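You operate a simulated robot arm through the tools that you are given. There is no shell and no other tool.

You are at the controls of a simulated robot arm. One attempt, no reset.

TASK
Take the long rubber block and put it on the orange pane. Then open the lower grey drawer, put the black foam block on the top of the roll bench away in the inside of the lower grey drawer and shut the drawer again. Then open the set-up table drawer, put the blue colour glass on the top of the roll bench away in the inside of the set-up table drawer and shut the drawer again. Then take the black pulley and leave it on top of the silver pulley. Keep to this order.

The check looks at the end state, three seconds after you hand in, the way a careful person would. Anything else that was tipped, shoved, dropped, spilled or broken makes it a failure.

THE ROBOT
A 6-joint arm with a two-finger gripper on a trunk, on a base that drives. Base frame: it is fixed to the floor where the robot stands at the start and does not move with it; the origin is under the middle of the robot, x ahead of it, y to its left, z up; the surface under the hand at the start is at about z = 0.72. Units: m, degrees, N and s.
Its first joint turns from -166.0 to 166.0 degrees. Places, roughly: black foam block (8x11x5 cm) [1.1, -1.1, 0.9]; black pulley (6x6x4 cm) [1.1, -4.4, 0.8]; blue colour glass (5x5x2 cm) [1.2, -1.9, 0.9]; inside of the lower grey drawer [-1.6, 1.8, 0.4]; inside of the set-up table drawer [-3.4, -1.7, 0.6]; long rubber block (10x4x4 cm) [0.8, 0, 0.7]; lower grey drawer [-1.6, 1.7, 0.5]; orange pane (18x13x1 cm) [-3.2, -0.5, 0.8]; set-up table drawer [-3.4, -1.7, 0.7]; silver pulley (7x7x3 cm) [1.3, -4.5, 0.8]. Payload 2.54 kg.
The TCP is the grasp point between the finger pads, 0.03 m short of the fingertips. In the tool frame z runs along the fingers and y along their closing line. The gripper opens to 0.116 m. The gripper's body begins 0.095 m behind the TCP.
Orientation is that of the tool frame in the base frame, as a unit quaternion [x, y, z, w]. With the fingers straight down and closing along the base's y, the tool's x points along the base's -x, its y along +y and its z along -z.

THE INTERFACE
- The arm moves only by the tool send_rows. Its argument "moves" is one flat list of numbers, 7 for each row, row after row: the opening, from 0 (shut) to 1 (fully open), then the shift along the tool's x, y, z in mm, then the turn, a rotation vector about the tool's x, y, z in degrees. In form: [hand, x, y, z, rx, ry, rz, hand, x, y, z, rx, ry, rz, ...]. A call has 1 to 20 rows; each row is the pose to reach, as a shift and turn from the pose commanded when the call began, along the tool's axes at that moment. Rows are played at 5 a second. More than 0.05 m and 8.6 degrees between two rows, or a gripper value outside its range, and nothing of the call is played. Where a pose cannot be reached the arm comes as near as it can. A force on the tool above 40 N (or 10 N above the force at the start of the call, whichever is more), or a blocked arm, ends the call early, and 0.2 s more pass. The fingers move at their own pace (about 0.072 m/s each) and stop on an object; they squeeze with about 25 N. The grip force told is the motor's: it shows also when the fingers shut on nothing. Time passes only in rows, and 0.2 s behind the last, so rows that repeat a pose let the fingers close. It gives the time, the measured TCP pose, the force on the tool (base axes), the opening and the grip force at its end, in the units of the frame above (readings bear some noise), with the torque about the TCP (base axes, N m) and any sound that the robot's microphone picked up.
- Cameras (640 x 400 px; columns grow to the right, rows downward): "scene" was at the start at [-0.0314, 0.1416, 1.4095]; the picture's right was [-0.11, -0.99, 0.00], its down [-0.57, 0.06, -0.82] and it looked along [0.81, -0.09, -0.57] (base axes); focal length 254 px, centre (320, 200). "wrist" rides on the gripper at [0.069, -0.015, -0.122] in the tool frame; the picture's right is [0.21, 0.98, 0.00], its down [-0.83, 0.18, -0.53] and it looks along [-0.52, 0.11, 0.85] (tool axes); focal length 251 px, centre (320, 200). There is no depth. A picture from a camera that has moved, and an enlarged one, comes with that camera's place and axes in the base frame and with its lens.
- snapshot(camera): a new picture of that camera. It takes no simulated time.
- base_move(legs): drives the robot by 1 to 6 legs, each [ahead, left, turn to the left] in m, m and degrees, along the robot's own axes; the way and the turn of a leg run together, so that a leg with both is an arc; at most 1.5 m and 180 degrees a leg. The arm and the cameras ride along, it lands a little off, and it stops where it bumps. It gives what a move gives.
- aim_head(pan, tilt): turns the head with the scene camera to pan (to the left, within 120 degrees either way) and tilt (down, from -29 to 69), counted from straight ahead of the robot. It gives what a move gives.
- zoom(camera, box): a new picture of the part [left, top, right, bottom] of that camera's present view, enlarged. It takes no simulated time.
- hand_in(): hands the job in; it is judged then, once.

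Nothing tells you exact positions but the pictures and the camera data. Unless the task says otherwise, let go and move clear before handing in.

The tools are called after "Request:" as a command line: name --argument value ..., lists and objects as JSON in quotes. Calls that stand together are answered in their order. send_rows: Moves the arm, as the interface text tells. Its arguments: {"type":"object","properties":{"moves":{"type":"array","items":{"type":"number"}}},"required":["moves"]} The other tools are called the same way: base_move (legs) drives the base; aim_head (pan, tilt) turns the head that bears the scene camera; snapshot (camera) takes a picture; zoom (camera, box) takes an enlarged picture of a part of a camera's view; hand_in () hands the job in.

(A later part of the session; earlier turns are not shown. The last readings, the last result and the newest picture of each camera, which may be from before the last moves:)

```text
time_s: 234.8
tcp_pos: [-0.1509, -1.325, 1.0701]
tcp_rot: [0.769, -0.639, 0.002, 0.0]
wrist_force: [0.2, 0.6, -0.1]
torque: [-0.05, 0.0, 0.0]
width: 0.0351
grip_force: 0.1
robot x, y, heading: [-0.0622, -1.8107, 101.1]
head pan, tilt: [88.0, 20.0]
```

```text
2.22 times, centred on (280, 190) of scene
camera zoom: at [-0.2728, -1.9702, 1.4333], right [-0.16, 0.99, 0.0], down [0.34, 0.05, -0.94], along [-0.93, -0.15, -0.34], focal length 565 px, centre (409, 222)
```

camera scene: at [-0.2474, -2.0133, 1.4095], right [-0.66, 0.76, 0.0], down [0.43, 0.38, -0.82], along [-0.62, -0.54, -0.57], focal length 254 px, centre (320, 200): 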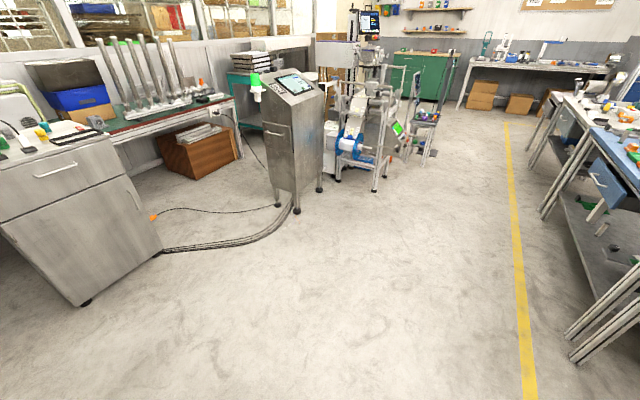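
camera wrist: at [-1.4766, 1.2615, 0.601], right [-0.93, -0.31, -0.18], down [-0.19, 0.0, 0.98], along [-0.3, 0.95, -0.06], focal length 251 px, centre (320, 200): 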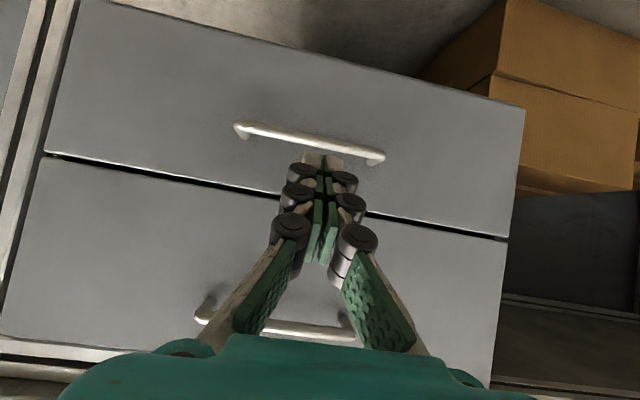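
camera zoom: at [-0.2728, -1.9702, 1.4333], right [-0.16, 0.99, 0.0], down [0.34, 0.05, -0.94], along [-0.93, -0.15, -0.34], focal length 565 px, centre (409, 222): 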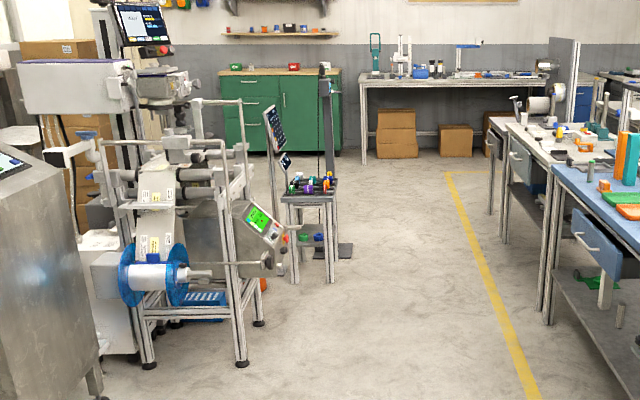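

The set-up table's drawer has a grey-green front with a bar handle at roughly room (-3.64, -1.2, 0.7). A small stand is opposite it, so I'll approach facing down the aisle and stop short of that stand.

Request:
base_move --legs '[[0, 0, 90.2], [1.25, 0.08, 0], [1.15, 0.12, 0]]'

Request:
aim_head --pan -40 --tilt 35

Request:
snapshot --camera "scene"

Request:
aim_head --pan 30 --tilt 45

Request:
snapshot --camera "scene"

```text
time_s: 250.4
tcp_pos: [-2.8659, -2.5569, 1.0713]
tcp_rot: [0.995, 0.096, 0.002, -0.001]
wrist_force: [-0.1, -0.8, 0.0]
torque: [-0.01, -0.02, 0.0]
width: 0.0349
grip_force: 0.1
robot x, y, heading: [-2.3811, -2.4633, -168.6]
head pan, tilt: [88.0, 20.0]
```

```text
time_s: 252.5
tcp_pos: [-2.8655, -2.5573, 1.0712]
tcp_rot: [0.995, 0.095, 0.003, -0.001]
wrist_force: [0.5, 0.1, 0.2]
torque: [0.01, 0.01, -0.02]
width: 0.0348
grip_force: 0.1
robot x, y, heading: [-2.3812, -2.4608, -168.7]
head pan, tilt: [-40.0, 35.0]
```

```text
taken
camera scene: at [-2.31, -2.5428, 1.4095], right [0.48, 0.88, 0.0], down [0.5, -0.28, -0.82], along [-0.72, 0.39, -0.57], focal length 254 px, centre (320, 200)
```

scene: 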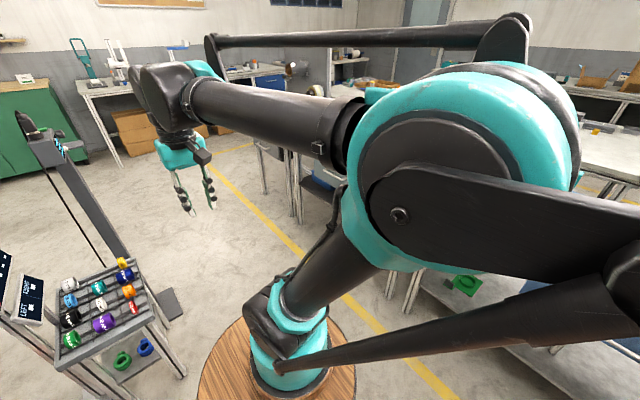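

```text
time_s: 253.9
tcp_pos: [-2.8654, -2.5579, 1.0703]
tcp_rot: [0.995, 0.095, 0.001, -0.002]
wrist_force: [0.1, 0.5, -0.2]
torque: [-0.04, -0.01, 0.0]
width: 0.0348
grip_force: 0.1
robot x, y, heading: [-2.3819, -2.466, -168.5]
head pan, tilt: [30.0, 45.0]
```

```text
taken
camera scene: at [-2.2939, -2.6387, 1.3947], right [-0.66, 0.75, 0.0], down [0.53, 0.47, -0.71], along [-0.53, -0.47, -0.71], focal length 254 px, centre (320, 200)
```

scene: 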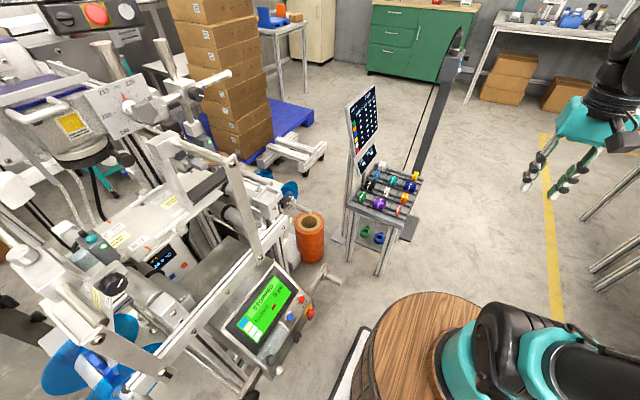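

I'm at about (-2.38, -2.46) facing down the aisle with the machine on my left. I'll move the arm to the front-right and pitch it toward the table so the wrist camera can see the set-up drawer.

Request:
send_rows --moves '[0.4, -25.7, -34.6, 10, 0, 0, 0, 0.4, -51.4, -69.2, 20, 0, 0, 0, 0.4, -77.1, -103.8, 30, 0, 0, 0, 0.4, -102.8, -138.4, 40, 0, 0, 0, 0.4, -128.5, -173, 50, 0, 0, 0, 0.4, -154.2, -207.6, 60, 0, 0, 0, 0.4, -179.9, -242.2, 70, 0, 0, 0, 0.4, -205.6, -276.8, 80, 0, 0, 0, 0.4, -231.3, -311.4, 90, 0, 0, 0, 0.4, -257, -346, 100, 0, 0, 0, 0.4, -257, -346, 110, 8, 0, 0, 0.4, -257, -346, 120, 16, 0, 0, 0.4, -257, -346, 130, 24, 0, 0, 0.4, -257, -346, 140, 32, 0, 0, 0.4, -257, -346, 150, 40, 0, 0, 0.4, -257, -346, 150, 45, 0, 0, 0.4, -257, -346, 150, 45, 0, 0]'

Request:
snapshot --camera "wrist"

Request:
aim_head --pan -50 --tilt 35

Request:
snapshot --camera "scene"

```text
time_s: 257.5
tcp_pos: [-3.1834, -2.2667, 0.9202]
tcp_rot: [0.918, 0.089, -0.035, -0.384]
wrist_force: [-0.5, 0.2, 0.2]
torque: [0.0, 0.0, -0.01]
width: 0.0466
grip_force: 0.2
robot x, y, heading: [-2.3815, -2.4619, -168.8]
head pan, tilt: [30.0, 45.0]
```

```text
taken
camera wrist: at [-3.1014, -2.3285, 1.0163], right [0.34, -0.63, -0.69], down [-0.72, -0.65, 0.24], along [-0.61, 0.41, -0.68], focal length 251 px, centre (320, 200)
```

wrist: 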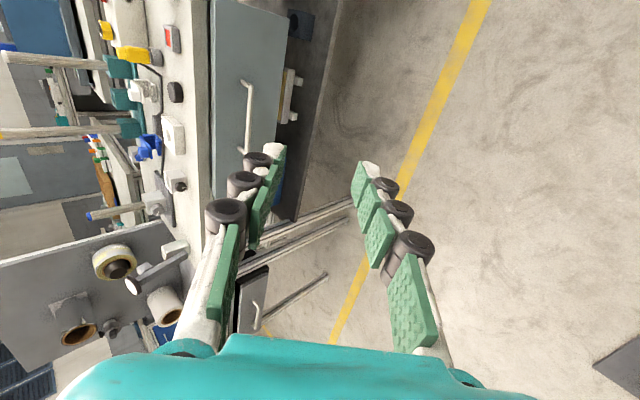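

```text
time_s: 259.1
tcp_pos: [-3.1831, -2.2651, 0.9196]
tcp_rot: [0.919, 0.088, -0.035, -0.382]
wrist_force: [0.0, -0.1, 0.3]
torque: [0.01, 0.0, 0.02]
width: 0.0461
grip_force: 0.1
robot x, y, heading: [-2.3788, -2.4626, -168.7]
head pan, tilt: [-50.0, 35.0]
```

```text
taken
camera scene: at [-2.3016, -2.53, 1.4095], right [0.62, 0.78, 0.0], down [0.45, -0.36, -0.82], along [-0.64, 0.51, -0.57], focal length 254 px, centre (320, 200)
```

scene: 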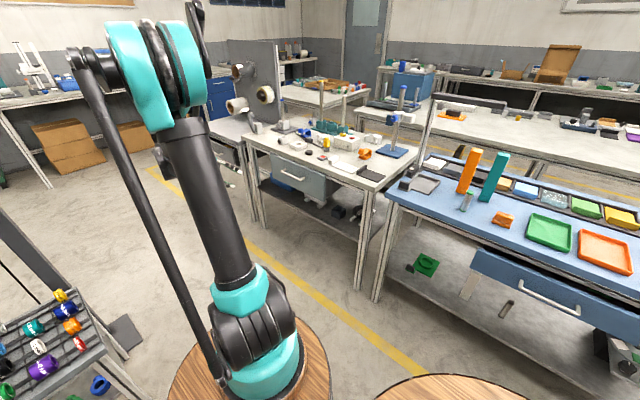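

Request:
zoom --camera "scene" --box '[220, 110, 420, 235]'

Request:
zoom --camera "wrist" --box '[170, 0, 370, 125]'

```text
3.20 times, centred on (320, 172) of scene
camera zoom: at [-2.3016, -2.53, 1.4095], right [0.62, 0.78, 0.0], down [0.45, -0.36, -0.82], along [-0.64, 0.51, -0.57], focal length 814 px, centre (320, 288)
```

zoom: 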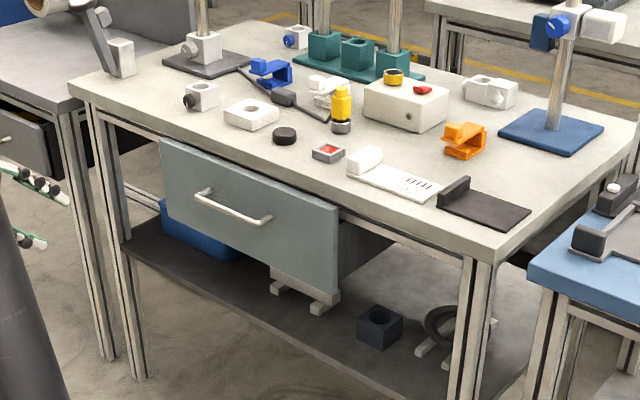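

```text
3.20 times, centred on (270, 62) of wrist
camera zoom: at [-3.1013, -2.3283, 1.0164], right [0.34, -0.64, -0.69], down [-0.72, -0.65, 0.24], along [-0.61, 0.41, -0.68], focal length 805 px, centre (480, 640)
```

zoom: 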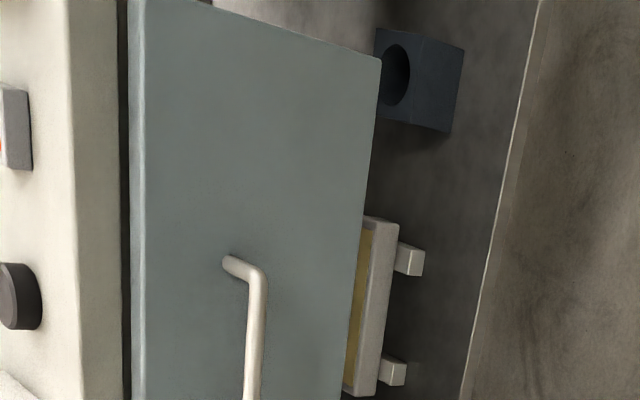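

The handle bar is at about (-3.370, -1.871, 0.70), level with the table edge, with the drawer front roughly 3.5 cm behind it. I'll edge the base forward 12 cm for a better arm angle and then pitch the tool to 65°.

Request:
base_move --legs '[[0.12, 0.02, 0]]'

Request:
send_rows --moves '[0.4, 0, 0, 0, 5, 0, 0, 0.4, 0, 0, 0, 10, 0, 0, 0.4, 0, 0, 0, 15, 0, 0, 0.4, 0, 0, 0, 20, 0, 0, 0.4, 0, 0, 0, 20, 0, 0]'

Request:
snapshot --camera "wrist"

Request:
snapshot --camera "scene"

```text
time_s: 260.3
tcp_pos: [-3.2968, -2.3116, 0.9211]
tcp_rot: [0.919, 0.09, -0.035, -0.383]
wrist_force: [-0.1, -1.0, 0.1]
torque: [-0.03, -0.04, 0.0]
width: 0.0464
grip_force: 0.1
robot x, y, heading: [-2.4954, -2.5007, -168.6]
head pan, tilt: [-50.0, 35.0]
```

```text
time_s: 261.5
tcp_pos: [-3.2988, -2.3107, 0.9202]
tcp_rot: [0.839, 0.082, -0.051, -0.536]
wrist_force: [1.6, 0.3, 0.2]
torque: [-0.03, -0.04, 0.0]
width: 0.0462
grip_force: 0.1
robot x, y, heading: [-2.496, -2.5076, -168.7]
head pan, tilt: [-50.0, 35.0]
```

```text
taken
camera wrist: at [-3.211, -2.4011, 0.9849], right [0.29, -0.36, -0.89], down [-0.7, -0.71, 0.06], along [-0.65, 0.61, -0.46], focal length 251 px, centre (320, 200)
```

wrist: 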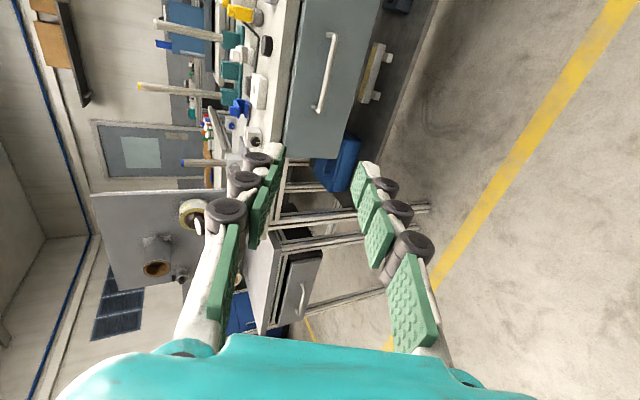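

```text
taken
camera scene: at [-2.4165, -2.5734, 1.4095], right [0.62, 0.78, 0.0], down [0.45, -0.36, -0.82], along [-0.64, 0.51, -0.57], focal length 254 px, centre (320, 200)
```

scene: 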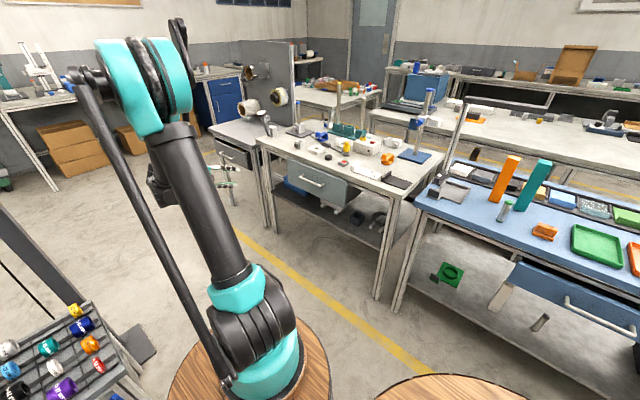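

The refined handle centre is at room (-3.679, -1.175, 0.704), which is nearly straight along the tool axis. I'll approach to just short of it and check.

Request:
send_rows --moves '[0.4, 1, 1, 45, 0, 0, 0, 0.4, 2, 2, 90, 0, 0, 0, 0.4, 3, 3, 135, 0, 0, 0, 0.4, 4, 4, 180, 0, 0, 0, 0.4, 5, 5, 225, 0, 0, 0, 0.4, 6, 6, 270, 0, 0, 0, 0.4, 7, 7, 315, 0, 0, 0, 0.4, 8, 8, 360, 0, 0, 0, 0.4, 9, 9, 400, 0, 0, 0, 0.4, 10, 9, 430, 0, 0, 0, 0.4, 10, 9, 430, 0, 0, 0]'

Request:
snapshot --camera "wrist"

Request:
zoom --camera "scene" --box '[220, 110, 420, 235]'

```text
time_s: 263.9
tcp_pos: [-3.3625, -1.9281, 0.732]
tcp_rot: [0.838, 0.082, -0.051, -0.536]
wrist_force: [-0.3, 0.1, 0.3]
torque: [-0.01, -0.01, -0.04]
width: 0.0466
grip_force: 0.0
robot x, y, heading: [-2.497, -2.5061, -168.4]
head pan, tilt: [-50.0, 35.0]
```

```text
taken
camera wrist: at [-3.2742, -2.0188, 0.7966], right [0.29, -0.36, -0.89], down [-0.7, -0.71, 0.06], along [-0.65, 0.61, -0.46], focal length 251 px, centre (320, 200)
```

wrist: 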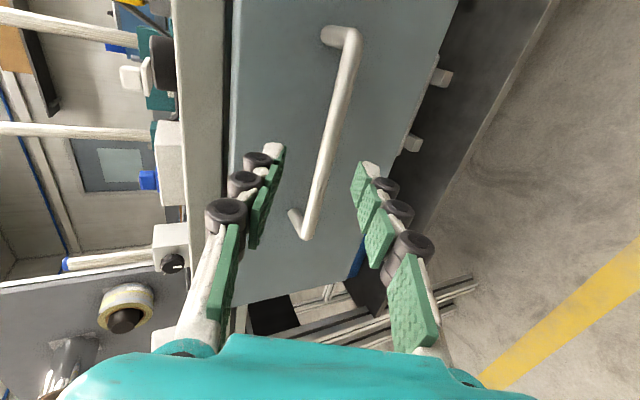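

```text
3.20 times, centred on (320, 172) of scene
camera zoom: at [-2.4165, -2.5733, 1.4095], right [0.62, 0.78, 0.0], down [0.45, -0.36, -0.82], along [-0.64, 0.51, -0.57], focal length 814 px, centre (320, 288)
```

zoom: 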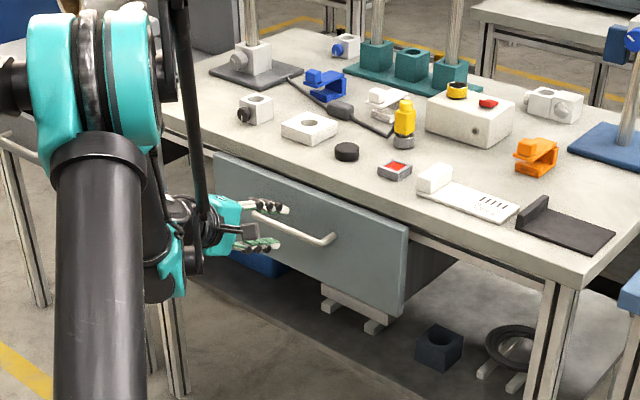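

The bar is centred between the fingers about 6.5 cm ahead of the grasp point. I'll move in 50 mm and close.

Request:
send_rows --moves '[0.4, 0, 1, 15, 0, 0, 0, 0.4, 0, 2, 30, 0, 0, 0, 0.4, 0, 3, 42, 0, 0, 0, 0.4, 0, 3, 50, 0, 0, 0, 0.4, 0, 3, 50, 0, 0, 0]'

Request:
snapshot --camera "wrist"

```text
time_s: 265.1
tcp_pos: [-3.3696, -1.886, 0.7081]
tcp_rot: [0.838, 0.082, -0.05, -0.537]
wrist_force: [-0.8, -5.2, 1.8]
torque: [0.12, 0.04, 0.09]
width: 0.0481
grip_force: 0.8
robot x, y, heading: [-2.495, -2.5063, -168.7]
head pan, tilt: [-50.0, 35.0]
```

```text
taken
camera wrist: at [-3.2827, -1.9762, 0.7723], right [0.29, -0.36, -0.89], down [-0.7, -0.71, 0.06], along [-0.65, 0.61, -0.46], focal length 251 px, centre (320, 200)
```

wrist: 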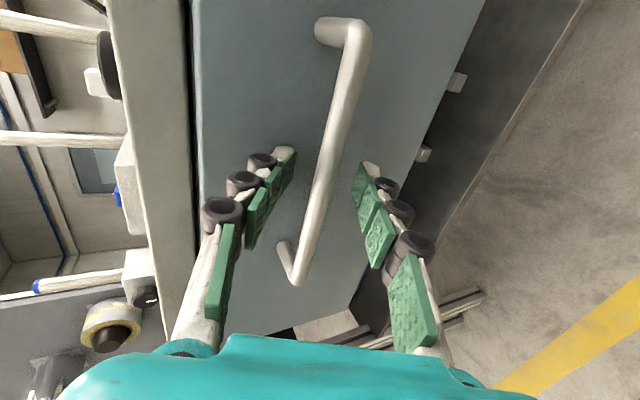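

The upper fingertip lightly touches the drawer front and the bar is well inside the fingers. I'll back off 3 mm and close.

Request:
send_rows --moves '[0.35, 0, 2, -4, 0, 0, 0, 0, 0, 2, -4, 0, 0, 0, 0, 0, 2, -4, 0, 0, 0, 0, 0, 2, -4, 0, 0, 0, 0, 0, 2, -4, 0, 0, 0]'

Request:
snapshot --camera "wrist"

```text
time_s: 266.3
tcp_pos: [-3.3681, -1.8905, 0.7105]
tcp_rot: [0.838, 0.081, -0.05, -0.537]
wrist_force: [0.3, 4.0, 18.7]
torque: [0.12, -0.03, -0.13]
width: 0.0104
grip_force: 37.5
robot x, y, heading: [-2.4944, -2.5034, -168.5]
head pan, tilt: [-50.0, 35.0]
```

```text
taken
camera wrist: at [-3.281, -1.981, 0.7734], right [0.29, -0.36, -0.89], down [-0.7, -0.71, 0.06], along [-0.65, 0.61, -0.46], focal length 251 px, centre (320, 200)
```

wrist: 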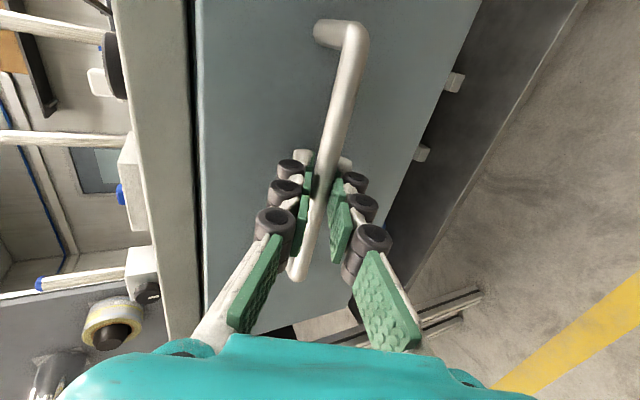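

The handle is gripped. I'll pull with the arm straight out, starting with 5 cm.

Request:
send_rows --moves '[0, 0, -1, -2, 0, 0, 0, 0, 0, 3, -11, 0, 0, 0, 0, 0, 8, -22, 0, 0, 0, 0, 0, 13, -33, 0, 0, 0, 0, 0, 19, -45, 0, 0, 0, 0, 0, 19, -45, 0, 0, 0]'

Request:
snapshot --camera "wrist"

Request:
zoom --camera "scene" --box '[220, 110, 420, 235]'

```text
time_s: 267.7
tcp_pos: [-3.3598, -1.9391, 0.71]
tcp_rot: [0.839, 0.082, -0.048, -0.536]
wrist_force: [12.3, 2.2, -10.7]
torque: [-0.1, 0.08, 0.12]
width: 0.0105
grip_force: 37.9
robot x, y, heading: [-2.499, -2.5053, -168.4]
head pan, tilt: [-50.0, 35.0]
```

```text
taken
camera wrist: at [-3.2716, -2.0291, 0.7737], right [0.29, -0.36, -0.89], down [-0.71, -0.71, 0.06], along [-0.65, 0.61, -0.46], focal length 251 px, centre (320, 200)
```

wrist: 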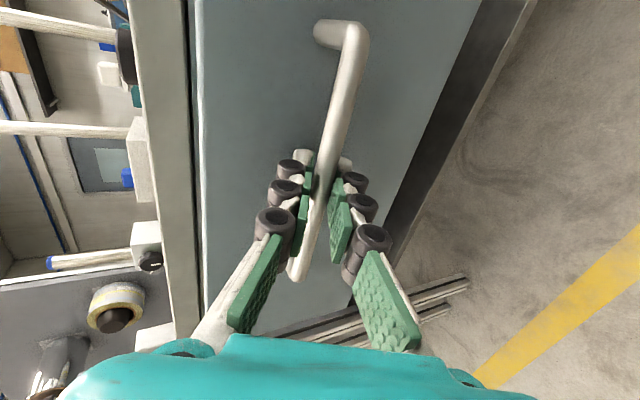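

```text
3.20 times, centred on (320, 172) of scene
camera zoom: at [-2.4165, -2.5729, 1.4095], right [0.62, 0.78, 0.0], down [0.45, -0.36, -0.82], along [-0.64, 0.51, -0.57], focal length 814 px, centre (320, 288)
```

zoom: 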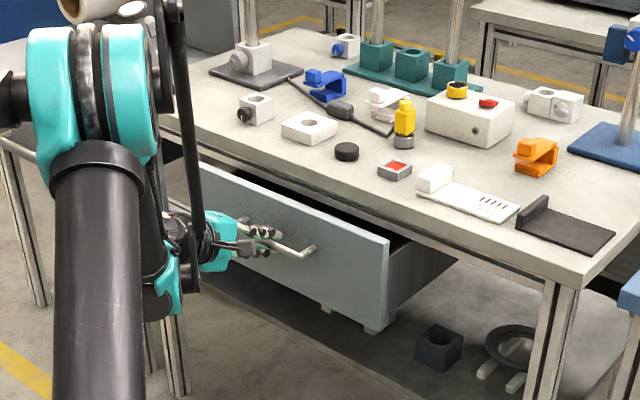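

The drawer is coming open. I'll continue the pull for another 16 cm.

Request:
send_rows --moves '[0, 1, 8, -18, 0, 0, 0, 0, 2, 16.5, -36, 0, 0, 0, 0, 2, 25, -54.5, 0, 0, 0, 0, 2, 33.5, -72.5, 0, 0, 0, 0, 2, 42, -91, 0, 0, 0, 0, 2, 50, -109, 0, 0, 0, 0, 2, 58.5, -127, 0, 0, 0, 0, 2, 67, -145, 0, 0, 0, 0, 2, 67, -145, 0, 0, 0]'

Request:
snapshot --camera "wrist"

Request:
zoom --camera "scene" --box '[220, 110, 420, 235]'

```text
time_s: 269.7
tcp_pos: [-3.3274, -2.097, 0.7082]
tcp_rot: [0.839, 0.082, -0.05, -0.536]
wrist_force: [-4.5, -1.9, 3.5]
torque: [-0.02, 0.14, 0.12]
width: 0.0107
grip_force: 38.2
robot x, y, heading: [-2.4951, -2.5052, -168.8]
head pan, tilt: [-50.0, 35.0]
```

```text
taken
camera wrist: at [-3.2398, -2.1866, 0.7736], right [0.29, -0.36, -0.89], down [-0.7, -0.71, 0.06], along [-0.65, 0.61, -0.46], focal length 251 px, centre (320, 200)
```

wrist: 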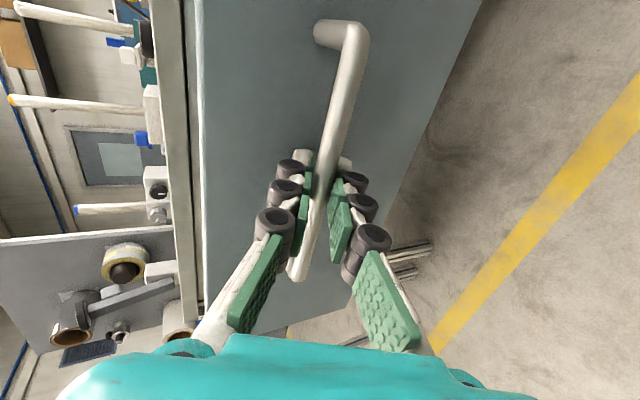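

```text
3.20 times, centred on (320, 172) of scene
camera zoom: at [-2.4164, -2.5735, 1.4095], right [0.62, 0.78, 0.0], down [0.45, -0.36, -0.82], along [-0.64, 0.51, -0.57], focal length 814 px, centre (320, 288)
```

zoom: 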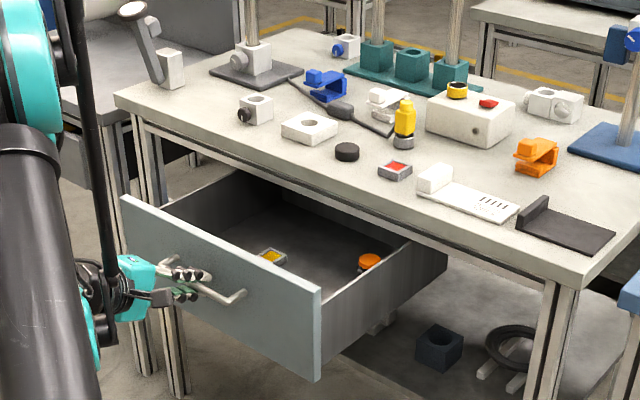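

The drawer is open about 21 cm, with two small items already inside, one yellow-grey and one orange. I'll pull 2.5 cm more for room, then let go and back off.

Request:
send_rows --moves '[0, 0, 4, -8, 0, 0, 0, 0, 0, 7.5, -16, 0, 0, 0, 0, 0, 10.5, -23, 0, 0, 0, 0, 0, 10.5, -23, 0, 0, 0, 0.2, 0, 10.5, -23, 0, 0, 0, 0.4, 0, 10.5, -23, 0, 0, 0, 0.4, 0, 10.5, -23, 0, 0, 0]'

Request:
snapshot --camera "wrist"

```text
time_s: 271.3
tcp_pos: [-3.324, -2.1202, 0.7107]
tcp_rot: [0.839, 0.082, -0.05, -0.536]
wrist_force: [0.6, -0.7, -0.3]
torque: [0.0, -0.01, 0.03]
width: 0.046
grip_force: 0.1
robot x, y, heading: [-2.4978, -2.5036, -168.5]
head pan, tilt: [-50.0, 35.0]
```

```text
taken
camera wrist: at [-3.2359, -2.2104, 0.7744], right [0.29, -0.36, -0.89], down [-0.7, -0.71, 0.06], along [-0.65, 0.61, -0.46], focal length 251 px, centre (320, 200)
```

wrist: 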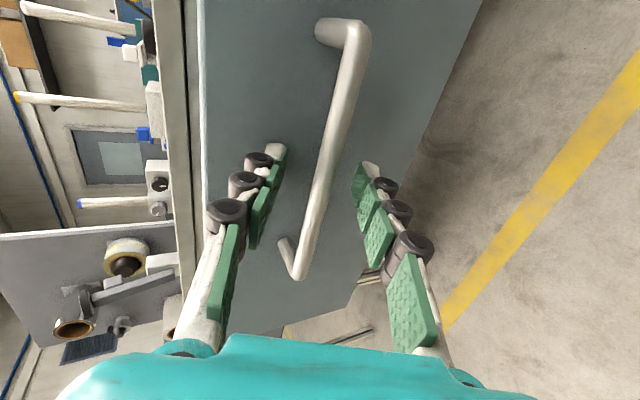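

Request:
send_rows --moves '[0.4, 0, 0, -15, 0, 0, 0, 0.4, 0, 0, -35, 0, 0, 0, 0.4, 0, 0, -60, 0, 0, 0, 0.4, 0, 0, -75, 0, 0, 0, 0.4, 0, 0, -75, 0, 0, 0]'

Request:
snapshot --camera "wrist"

Request:
zoom --camera "scene" --box '[220, 110, 420, 235]'

```text
time_s: 272.5
tcp_pos: [-3.3091, -2.1883, 0.7417]
tcp_rot: [0.839, 0.083, -0.049, -0.536]
wrist_force: [-0.5, 0.0, 0.6]
torque: [-0.03, 0.01, -0.03]
width: 0.0465
grip_force: 0.0
robot x, y, heading: [-2.4953, -2.5054, -168.6]
head pan, tilt: [-50.0, 35.0]
```

```text
taken
camera wrist: at [-3.2215, -2.2776, 0.8054], right [0.29, -0.36, -0.89], down [-0.7, -0.71, 0.06], along [-0.65, 0.61, -0.46], focal length 251 px, centre (320, 200)
```

wrist: 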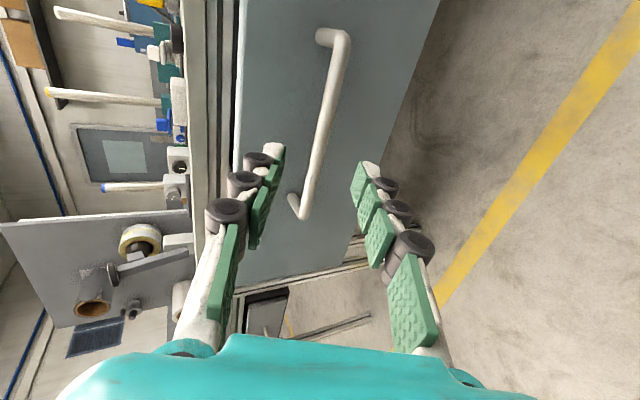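

```text
3.20 times, centred on (320, 172) of scene
camera zoom: at [-2.4164, -2.5734, 1.4095], right [0.62, 0.78, 0.0], down [0.45, -0.36, -0.82], along [-0.64, 0.51, -0.57], focal length 814 px, centre (320, 288)
```

zoom: 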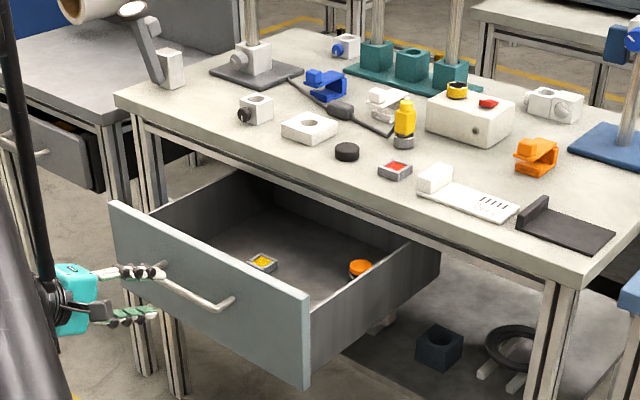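

The drawer stands open about 23 cm. There is a free spot inside near room (-3.60, -1.28), clear of the yellow and orange items. I'll raise the arm and bring it to the front.

Request:
send_rows --moves '[0.4, 0, -24, -24.4, -6.5, 0, 0, 0.4, 0, -48, -48.7, -13, 0, 0, 0.4, 0, -72, -73, -19.5, 0, 0, 0.4, 0, -96, -97.4, -26, 0, 0, 0.4, 0, -120, -121.8, -32.5, 0, 0, 0.4, 0, -144, -146, -39, 0, 0, 0.4, 0, -168, -170.5, -45.5, 0, 0, 0.4, 0, -192, -194.8, -52, 0, 0, 0.4, 0, -216, -219, -58.5, 0, 0, 0.4, 0, -240, -243.5, -65.2, 0, 0, 0.4, 0, -240, -243.5, -65.2, 0, 0]'

Request:
send_rows --moves '[0.4, 25, 36, 0, 0, 0, 0, 0.4, 50, 72, 0, 0, 0, 0, 0.4, 75, 108, 0, 0, 0, 0, 0.4, 100, 144, 0, 0, 0, 0, 0.4, 125, 180, 0, 0, 0, 0, 0.4, 150, 216, 0, 0, 0, 0, 0.4, 175, 252, 0, 0, 0, 0, 0.4, 200, 288, 0, 0, 0, 0, 0.4, 225, 324, 0, 0, 0, 0, 0.4, 250, 360, 0, 0, 0, 0]'

Request:
snapshot --camera "scene"

```text
time_s: 274.9
tcp_pos: [-3.2877, -2.3046, 1.0628]
tcp_rot: [0.995, 0.096, 0.002, 0.0]
wrist_force: [-0.4, -0.3, 1.0]
torque: [0.0, -0.01, 0.0]
width: 0.0465
grip_force: 0.1
robot x, y, heading: [-2.4962, -2.5073, -168.7]
head pan, tilt: [-50.0, 35.0]
```

```text
time_s: 277.1
tcp_pos: [-2.9738, -2.6115, 1.0626]
tcp_rot: [0.995, 0.096, 0.001, -0.001]
wrist_force: [0.0, 0.3, 0.4]
torque: [0.01, -0.04, -0.01]
width: 0.0463
grip_force: 0.0
robot x, y, heading: [-2.4978, -2.5059, -168.4]
head pan, tilt: [-50.0, 35.0]
```

```text
taken
camera scene: at [-2.4166, -2.5735, 1.4095], right [0.62, 0.78, 0.0], down [0.45, -0.36, -0.82], along [-0.64, 0.51, -0.57], focal length 254 px, centre (320, 200)
```

scene: 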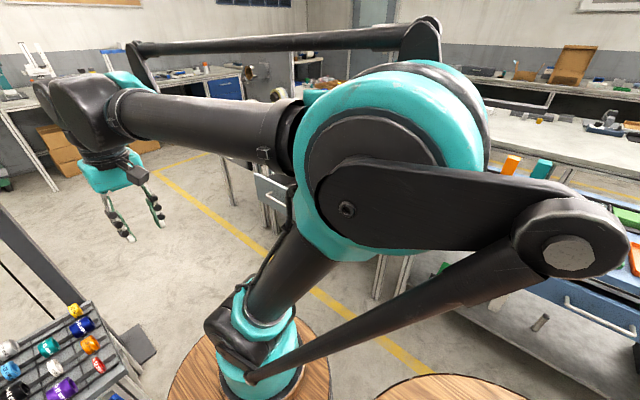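

Now I reverse out along the aisle, turn around, and go to the roll bench for the blue glass.

Request:
base_move --legs '[[-1.3, 0, 0], [-1.2, 0.1, 0], [0, 0, 180]]'

Request:
aim_head --pan 0 --tilt 35

Request:
snapshot --camera "scene"

```text
time_s: 296.7
tcp_pos: [0.4692, -2.0551, 1.0622]
tcp_rot: [-0.068, 0.998, 0.0, -0.002]
wrist_force: [0.8, -0.7, 0.0]
torque: [0.02, -0.02, -0.03]
width: 0.0463
grip_force: 0.1
robot x, y, heading: [-0.0138, -2.1318, 8.1]
head pan, tilt: [-50.0, 35.0]
```

```text
time_s: 297.8
tcp_pos: [0.4676, -2.055, 1.063]
tcp_rot: [-0.067, 0.998, 0.0, -0.001]
wrist_force: [0.2, -0.1, -1.1]
torque: [0.02, -0.05, 0.01]
width: 0.0463
grip_force: 0.0
robot x, y, heading: [-0.0117, -2.1335, 7.9]
head pan, tilt: [0.0, 35.0]
```

```text
taken
camera scene: at [-0.0669, -1.9877, 1.4095], right [0.14, -0.99, 0.0], down [-0.57, -0.08, -0.82], along [0.81, 0.11, -0.57], focal length 254 px, centre (320, 200)
```

scene: 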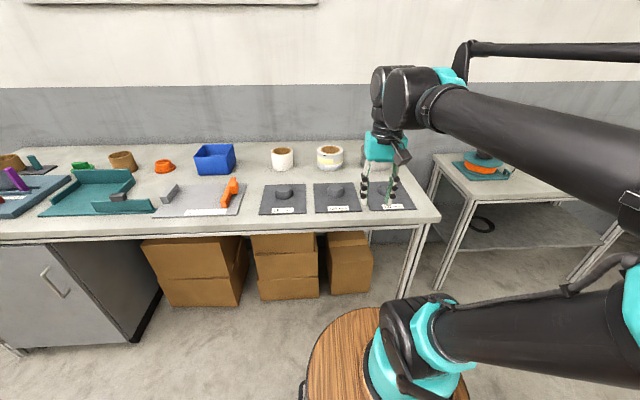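

Request:
zoom --camera "scene" --box '[250, 115, 430, 228]'

Request:
snapshot --camera "wrist"

```text
3.54 times, centred on (340, 172) of scene
camera zoom: at [-0.0669, -1.9877, 1.4095], right [0.14, -0.99, 0.0], down [-0.57, -0.08, -0.82], along [0.81, 0.11, -0.57], focal length 901 px, centre (249, 301)
```

zoom: 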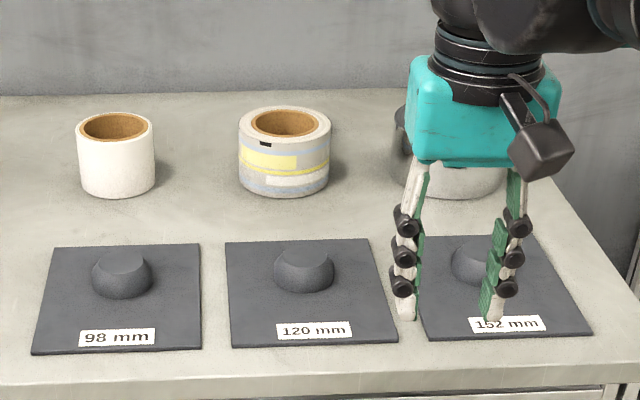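

```text
taken
camera wrist: at [0.4027, -2.0808, 1.1837], right [-0.34, 0.94, 0.0], down [0.8, 0.29, 0.53], along [0.5, 0.18, -0.85], focal length 251 px, centre (320, 200)
```

wrist: 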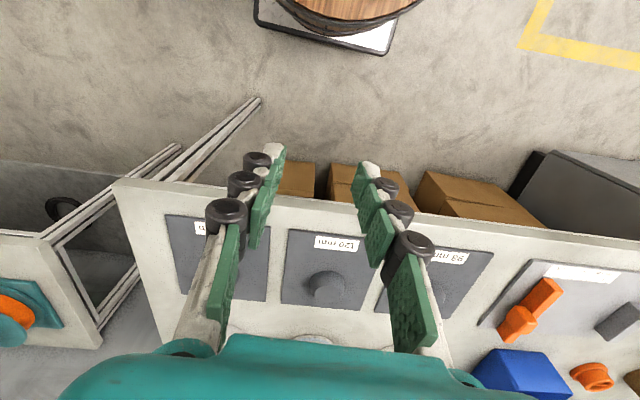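

The glass isn't visible from here; it should be hidden behind the tape roll near (1.17, -1.88). I'll square up, move closer, and look from above with the wrist camera.

Request:
base_move --legs '[[0, 0, 3.3], [0.19, 0, 0]]'

Request:
send_rows --moves '[0.5, -40, 0, 0, 0, 0, 0, 0.5, -80, 0, -10, 0, 0, 0, 0.5, -120, 0, -20, 0, 0, 0, 0.5, -160, 0, -30, 0, 0, 0, 0.5, -200, 0, -40, 0, 0, 0, 0.5, -240, 0, -50, 0, 0, 0, 0.5, -270, 0, -50, 0, 0, 0, 0.5, -270, 0, -50, 0, 0, 0]'

Request:
snapshot --camera "wrist"

Request:
snapshot --camera "scene"

```text
time_s: 299.8
tcp_pos: [0.6483, -1.9905, 1.0611]
tcp_rot: [-0.096, 0.995, -0.001, -0.001]
wrist_force: [-0.1, -0.4, -0.4]
torque: [0.01, 0.01, 0.01]
width: 0.0463
grip_force: 0.1
robot x, y, heading: [0.1702, -2.0971, 11.4]
head pan, tilt: [0.0, 35.0]
```

```text
time_s: 301.6
tcp_pos: [0.9133, -1.9406, 1.1123]
tcp_rot: [-0.095, 0.995, -0.001, -0.002]
wrist_force: [-0.4, 0.7, 0.2]
torque: [0.01, 0.01, 0.01]
width: 0.0579
grip_force: 0.1
robot x, y, heading: [0.1682, -2.0938, 11.6]
head pan, tilt: [0.0, 35.0]
```

```text
taken
camera wrist: at [0.8494, -1.9683, 1.2333], right [-0.4, 0.92, 0.0], down [0.78, 0.34, 0.53], along [0.49, 0.21, -0.85], focal length 251 px, centre (320, 200)
```

wrist: 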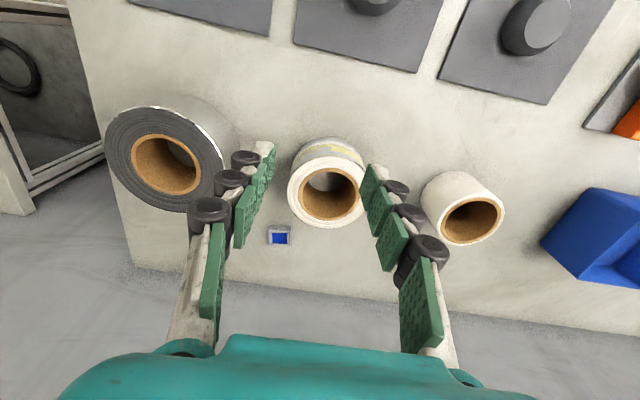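

```text
taken
camera scene: at [0.1099, -1.9537, 1.4095], right [0.2, -0.98, 0.0], down [-0.56, -0.11, -0.82], along [0.8, 0.16, -0.57], focal length 254 px, centre (320, 200)
```

scene: 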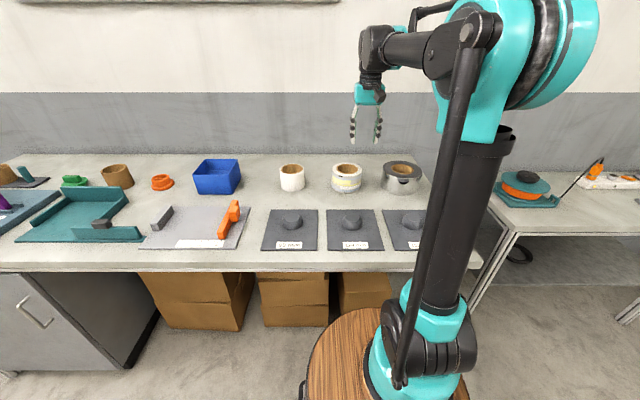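

The blue glass, a small square with a pale frame, is visible behind the tape roll at about (1.168, -1.919). I'll zoom in for its orientation and clearances.

Request:
zoom --camera "wrist" --box '[200, 170, 360, 270]'

```text
4.00 times, centred on (280, 220) of wrist
camera zoom: at [0.8494, -1.9683, 1.2333], right [-0.4, 0.92, 0.0], down [0.78, 0.34, 0.53], along [0.49, 0.21, -0.85], focal length 1006 px, centre (480, 120)
```

zoom: 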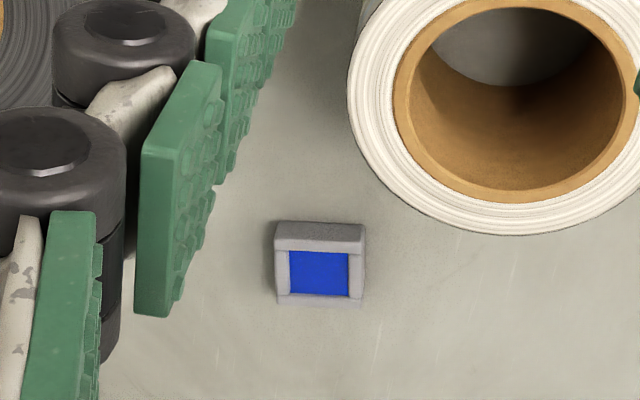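

The glass is centred near (1.176, -1.914), turned about 9° from the room axes and well clear of both rolls. I'll hover lower over it with the fingers roughly aligned.

Request:
send_rows --moves '[0.65, -44, -4, 15, 0, 0, -1.5, 0.65, -88, -8, 30, 0, 0, -3, 0.65, -132, -12, 50, 0, 0, -4.5, 0.65, -176, -16, 70, 0, 0, -6, 0.65, -220, -20, 90, 0, 0, -7.5, 0.65, -262, -23.6, 112, 0, 0, -8.7, 0.65, -262, -23.6, 130, 0, 0, -8.7, 0.65, -262, -23.6, 130, 0, 0, -8.7]'

Request:
snapshot --camera "wrist"

Request:
zoom --camera "wrist" --box '[220, 80, 420, 205]'

```text
time_s: 303.4
tcp_pos: [1.1764, -1.9124, 0.9808]
tcp_rot: [-0.17, 0.985, 0.0, -0.002]
wrist_force: [0.3, -0.1, 0.0]
torque: [0.02, 0.0, 0.01]
width: 0.0754
grip_force: 0.1
robot x, y, heading: [0.1694, -2.0904, 11.5]
head pan, tilt: [0.0, 35.0]
```

```text
taken
camera wrist: at [1.117, -1.9512, 1.1017], right [-0.53, 0.85, 0.0], down [0.72, 0.45, 0.53], along [0.45, 0.28, -0.85], focal length 251 px, centre (320, 200)
```

wrist: 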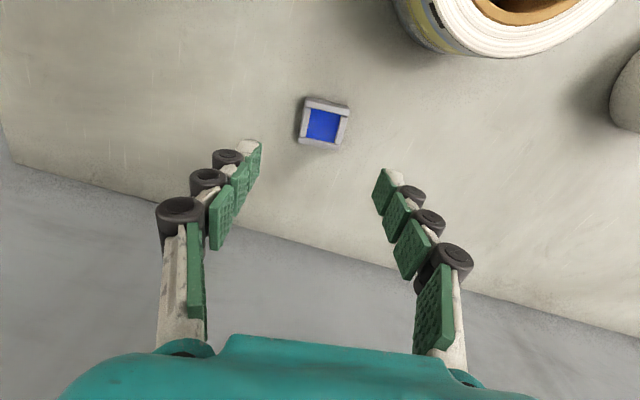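

```text
3.20 times, centred on (320, 142) of wrist
camera zoom: at [1.117, -1.9512, 1.1017], right [-0.53, 0.85, 0.0], down [0.72, 0.45, 0.53], along [0.45, 0.28, -0.85], focal length 805 px, centre (320, 384)
```

zoom: 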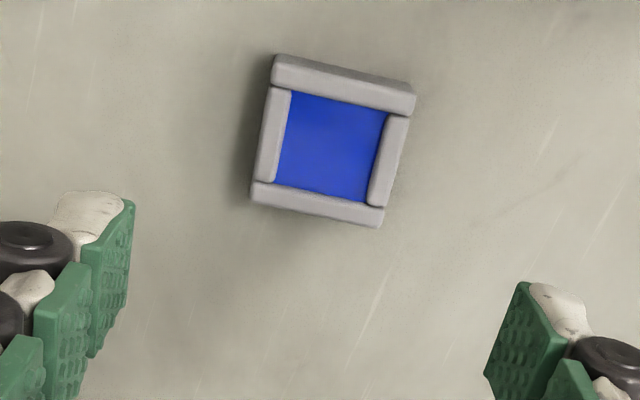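

The glass frame is about 4–5 cm square and my fingers are aligned with it within a degree. I'll descend to about z = 0.88 and check.

Request:
send_rows --moves '[0.65, 2, 0, 30, 0, 0, 0, 0.65, 4, 0, 60, 0, 0, 0, 0.65, 4, 0, 82, 0, 0, 0, 0.65, 4, 0, 95, 0, 0, 0, 0.65, 4, 0, 101, 0, 0, 0, 0.65, 4, 0, 101, 0, 0, 0]'

Request:
snapshot --camera "wrist"

Request:
zoom --camera "wrist" --box '[220, 80, 420, 205]'

```text
time_s: 304.8
tcp_pos: [1.1712, -1.9141, 0.8796]
tcp_rot: [-0.171, 0.985, 0.0, -0.002]
wrist_force: [-1.5, -1.3, 0.3]
torque: [-0.03, 0.01, 0.02]
width: 0.0752
grip_force: 0.1
robot x, y, heading: [0.1687, -2.0936, 11.2]
head pan, tilt: [0.0, 35.0]
```

```text
taken
camera wrist: at [1.1108, -1.9535, 0.9999], right [-0.53, 0.85, 0.0], down [0.72, 0.45, 0.53], along [0.45, 0.28, -0.85], focal length 251 px, centre (320, 200)
```

wrist: 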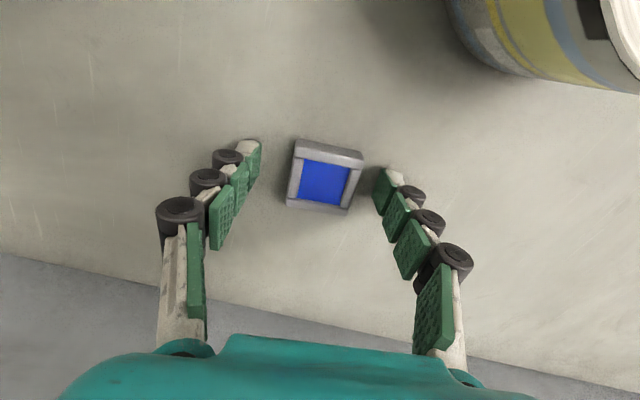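

```text
3.20 times, centred on (320, 142) of wrist
camera zoom: at [1.1108, -1.9535, 0.9999], right [-0.53, 0.85, 0.0], down [0.72, 0.45, 0.53], along [0.45, 0.28, -0.85], focal length 805 px, centre (320, 384)
```

zoom: 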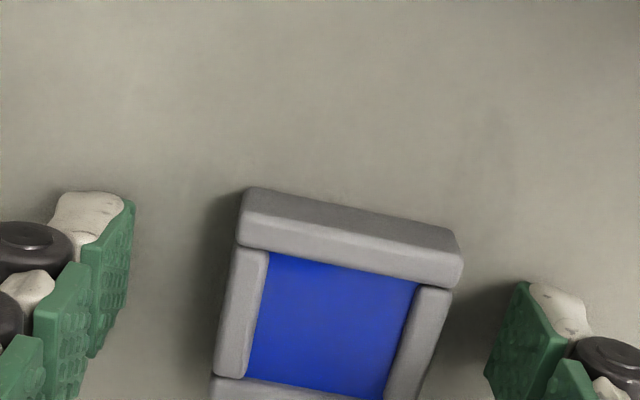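

The fingertips are about 5 mm above the bench on either side of the glass. I'll go 2 mm lower and close.

Request:
send_rows --moves '[0.65, 2, 0, 2, 0, 0, 0, 0.65, 2, 0, 2, 0, 0, 0, 0.4, 2, 0, 2, 0, 0, 0, 0.2, 2, 0, 2, 0, 0, 0, 0, 2, 0, 2, 0, 0, 0, 0, 2, 0, 2, 0, 0, 0, 0, 2, 0, 2, 0, 0, 0]'

Request:
zoom --camera "wrist" --box '[200, 100, 440, 250]'

```text
time_s: 305.9
tcp_pos: [1.1672, -1.9171, 0.8796]
tcp_rot: [-0.17, 0.985, -0.001, -0.001]
wrist_force: [-3.8, -1.0, 16.3]
torque: [0.07, -0.05, -0.02]
width: 0.0408
grip_force: 25.2
robot x, y, heading: [0.1745, -2.0949, 11.6]
head pan, tilt: [0.0, 35.0]
stopped in row 5: the force on the tool passed its limit at 41 N (the readings are from after the stop); the commanded pose is now the measured one
```

```text
2.67 times, centred on (320, 175) of wrist
camera zoom: at [1.1081, -1.9547, 1.001], right [-0.53, 0.85, 0.0], down [0.72, 0.45, 0.53], along [0.45, 0.28, -0.85], focal length 670 px, centre (320, 267)
```

zoom: 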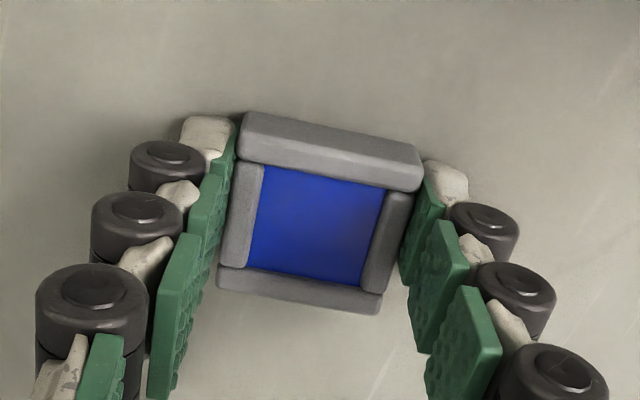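

The glass is gripped, with the width at 41 mm, and the fingertips just touched the bench. I'll lift it gently.

Request:
send_rows --moves '[0, 0, 0, 0, 0, 0, 0, 0, 0, 0, -5, 0, 0, 0, 0, 0, 0, -20, 0, 0, 0, 0, 0, 0, -45, 0, 0, 0, 0, 0, 0, -85, 0, 0, 0, 0, 0, 0, -125, 0, 0, 0, 0, 0, 0, -165, 0, 0, 0, 0, 0, 0, -190, 0, 0, 0, 0, 0, 0, -190, 0, 0, 0]'

Request:
snapshot --camera "wrist"

```text
time_s: 307.9
tcp_pos: [1.1704, -1.9168, 1.0699]
tcp_rot: [-0.17, 0.985, -0.001, -0.002]
wrist_force: [-0.3, 0.3, -0.3]
torque: [-0.01, -0.03, 0.02]
width: 0.0408
grip_force: 24.9
robot x, y, heading: [0.1701, -2.0945, 11.6]
head pan, tilt: [0.0, 35.0]
```

```text
taken
camera wrist: at [1.1103, -1.9549, 1.1912], right [-0.53, 0.85, 0.0], down [0.72, 0.45, 0.53], along [0.45, 0.28, -0.85], focal length 251 px, centre (320, 200)
```

wrist: 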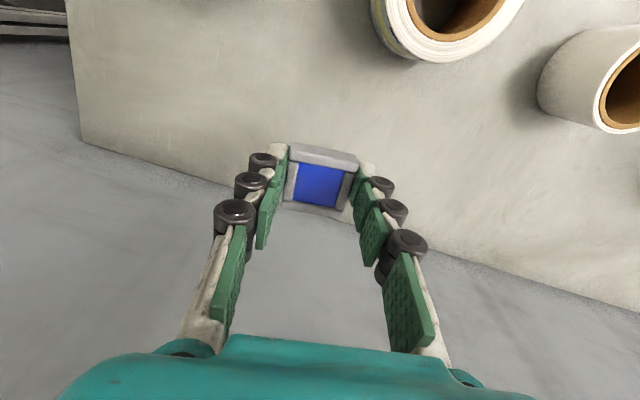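

The glass is securely held. I'll retract the arm to the front and drive back to the set-up table drawer.

Request:
send_rows --moves '[0, 47, 9, 0, 0, 0, 0.7, 0, 94, 18, 0, 0, 0, 1.5, 0, 141, 27, 0, 0, 0, 2.2, 0, 188, 36, 0, 0, 0, 3, 0, 235, 45, 0, 0, 0, 3.7, 0, 282, 54, 0, 0, 0, 4.4, 0, 329, 63, 0, 0, 0, 5.2, 0, 376, 72, 0, 0, 0, 5.9, 0, 423, 81, 0, 0, 0, 6.6, 0, 470, 90, 0, 0, 0, 7.4, 0, 517, 99, 0, 0, 0, 8.1, 0, 517, 99, 0, 0, 0, 8.1]'

Request:
snapshot --camera "wrist"

Request:
base_move --legs '[[-0.2, 0, 0], [0, 0, 180], [1.2, -0.04, 0], [1.15, -0.04, 0]]'

Request:
snapshot --camera "wrist"

```text
time_s: 310.5
tcp_pos: [0.6506, -1.9952, 1.0688]
tcp_rot: [-0.101, 0.995, 0.0, -0.002]
wrist_force: [0.7, -0.3, -0.7]
torque: [-0.05, 0.01, -0.02]
width: 0.0409
grip_force: 25.3
robot x, y, heading: [0.1702, -2.0953, 11.6]
head pan, tilt: [0.0, 35.0]
```

```text
taken
camera wrist: at [0.5865, -2.0243, 1.1903], right [-0.41, 0.91, 0.0], down [0.77, 0.34, 0.53], along [0.49, 0.22, -0.85], focal length 251 px, centre (320, 200)
```

wrist: 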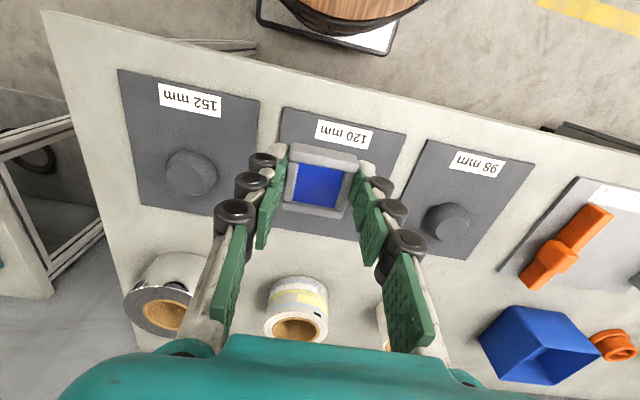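

```text
time_s: 329.0
tcp_pos: [-2.4485, -2.7378, 1.0684]
tcp_rot: [0.987, 0.162, 0.001, 0.0]
wrist_force: [-0.2, 0.3, -0.5]
torque: [0.0, -0.05, 0.0]
width: 0.0408
grip_force: 25.0
robot x, y, heading: [-1.9874, -2.5783, -161.8]
head pan, tilt: [0.0, 35.0]
stopped in leg 4: the robot was blocked; the commanded pose is now the measured one
```

```text
taken
camera wrist: at [-2.3877, -2.7013, 1.19], right [0.51, -0.86, 0.0], down [-0.73, -0.44, 0.53], along [-0.46, -0.27, -0.85], focal length 251 px, centre (320, 200)
```

wrist: 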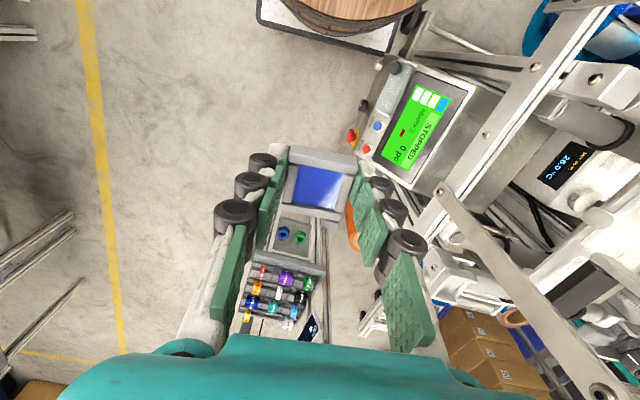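

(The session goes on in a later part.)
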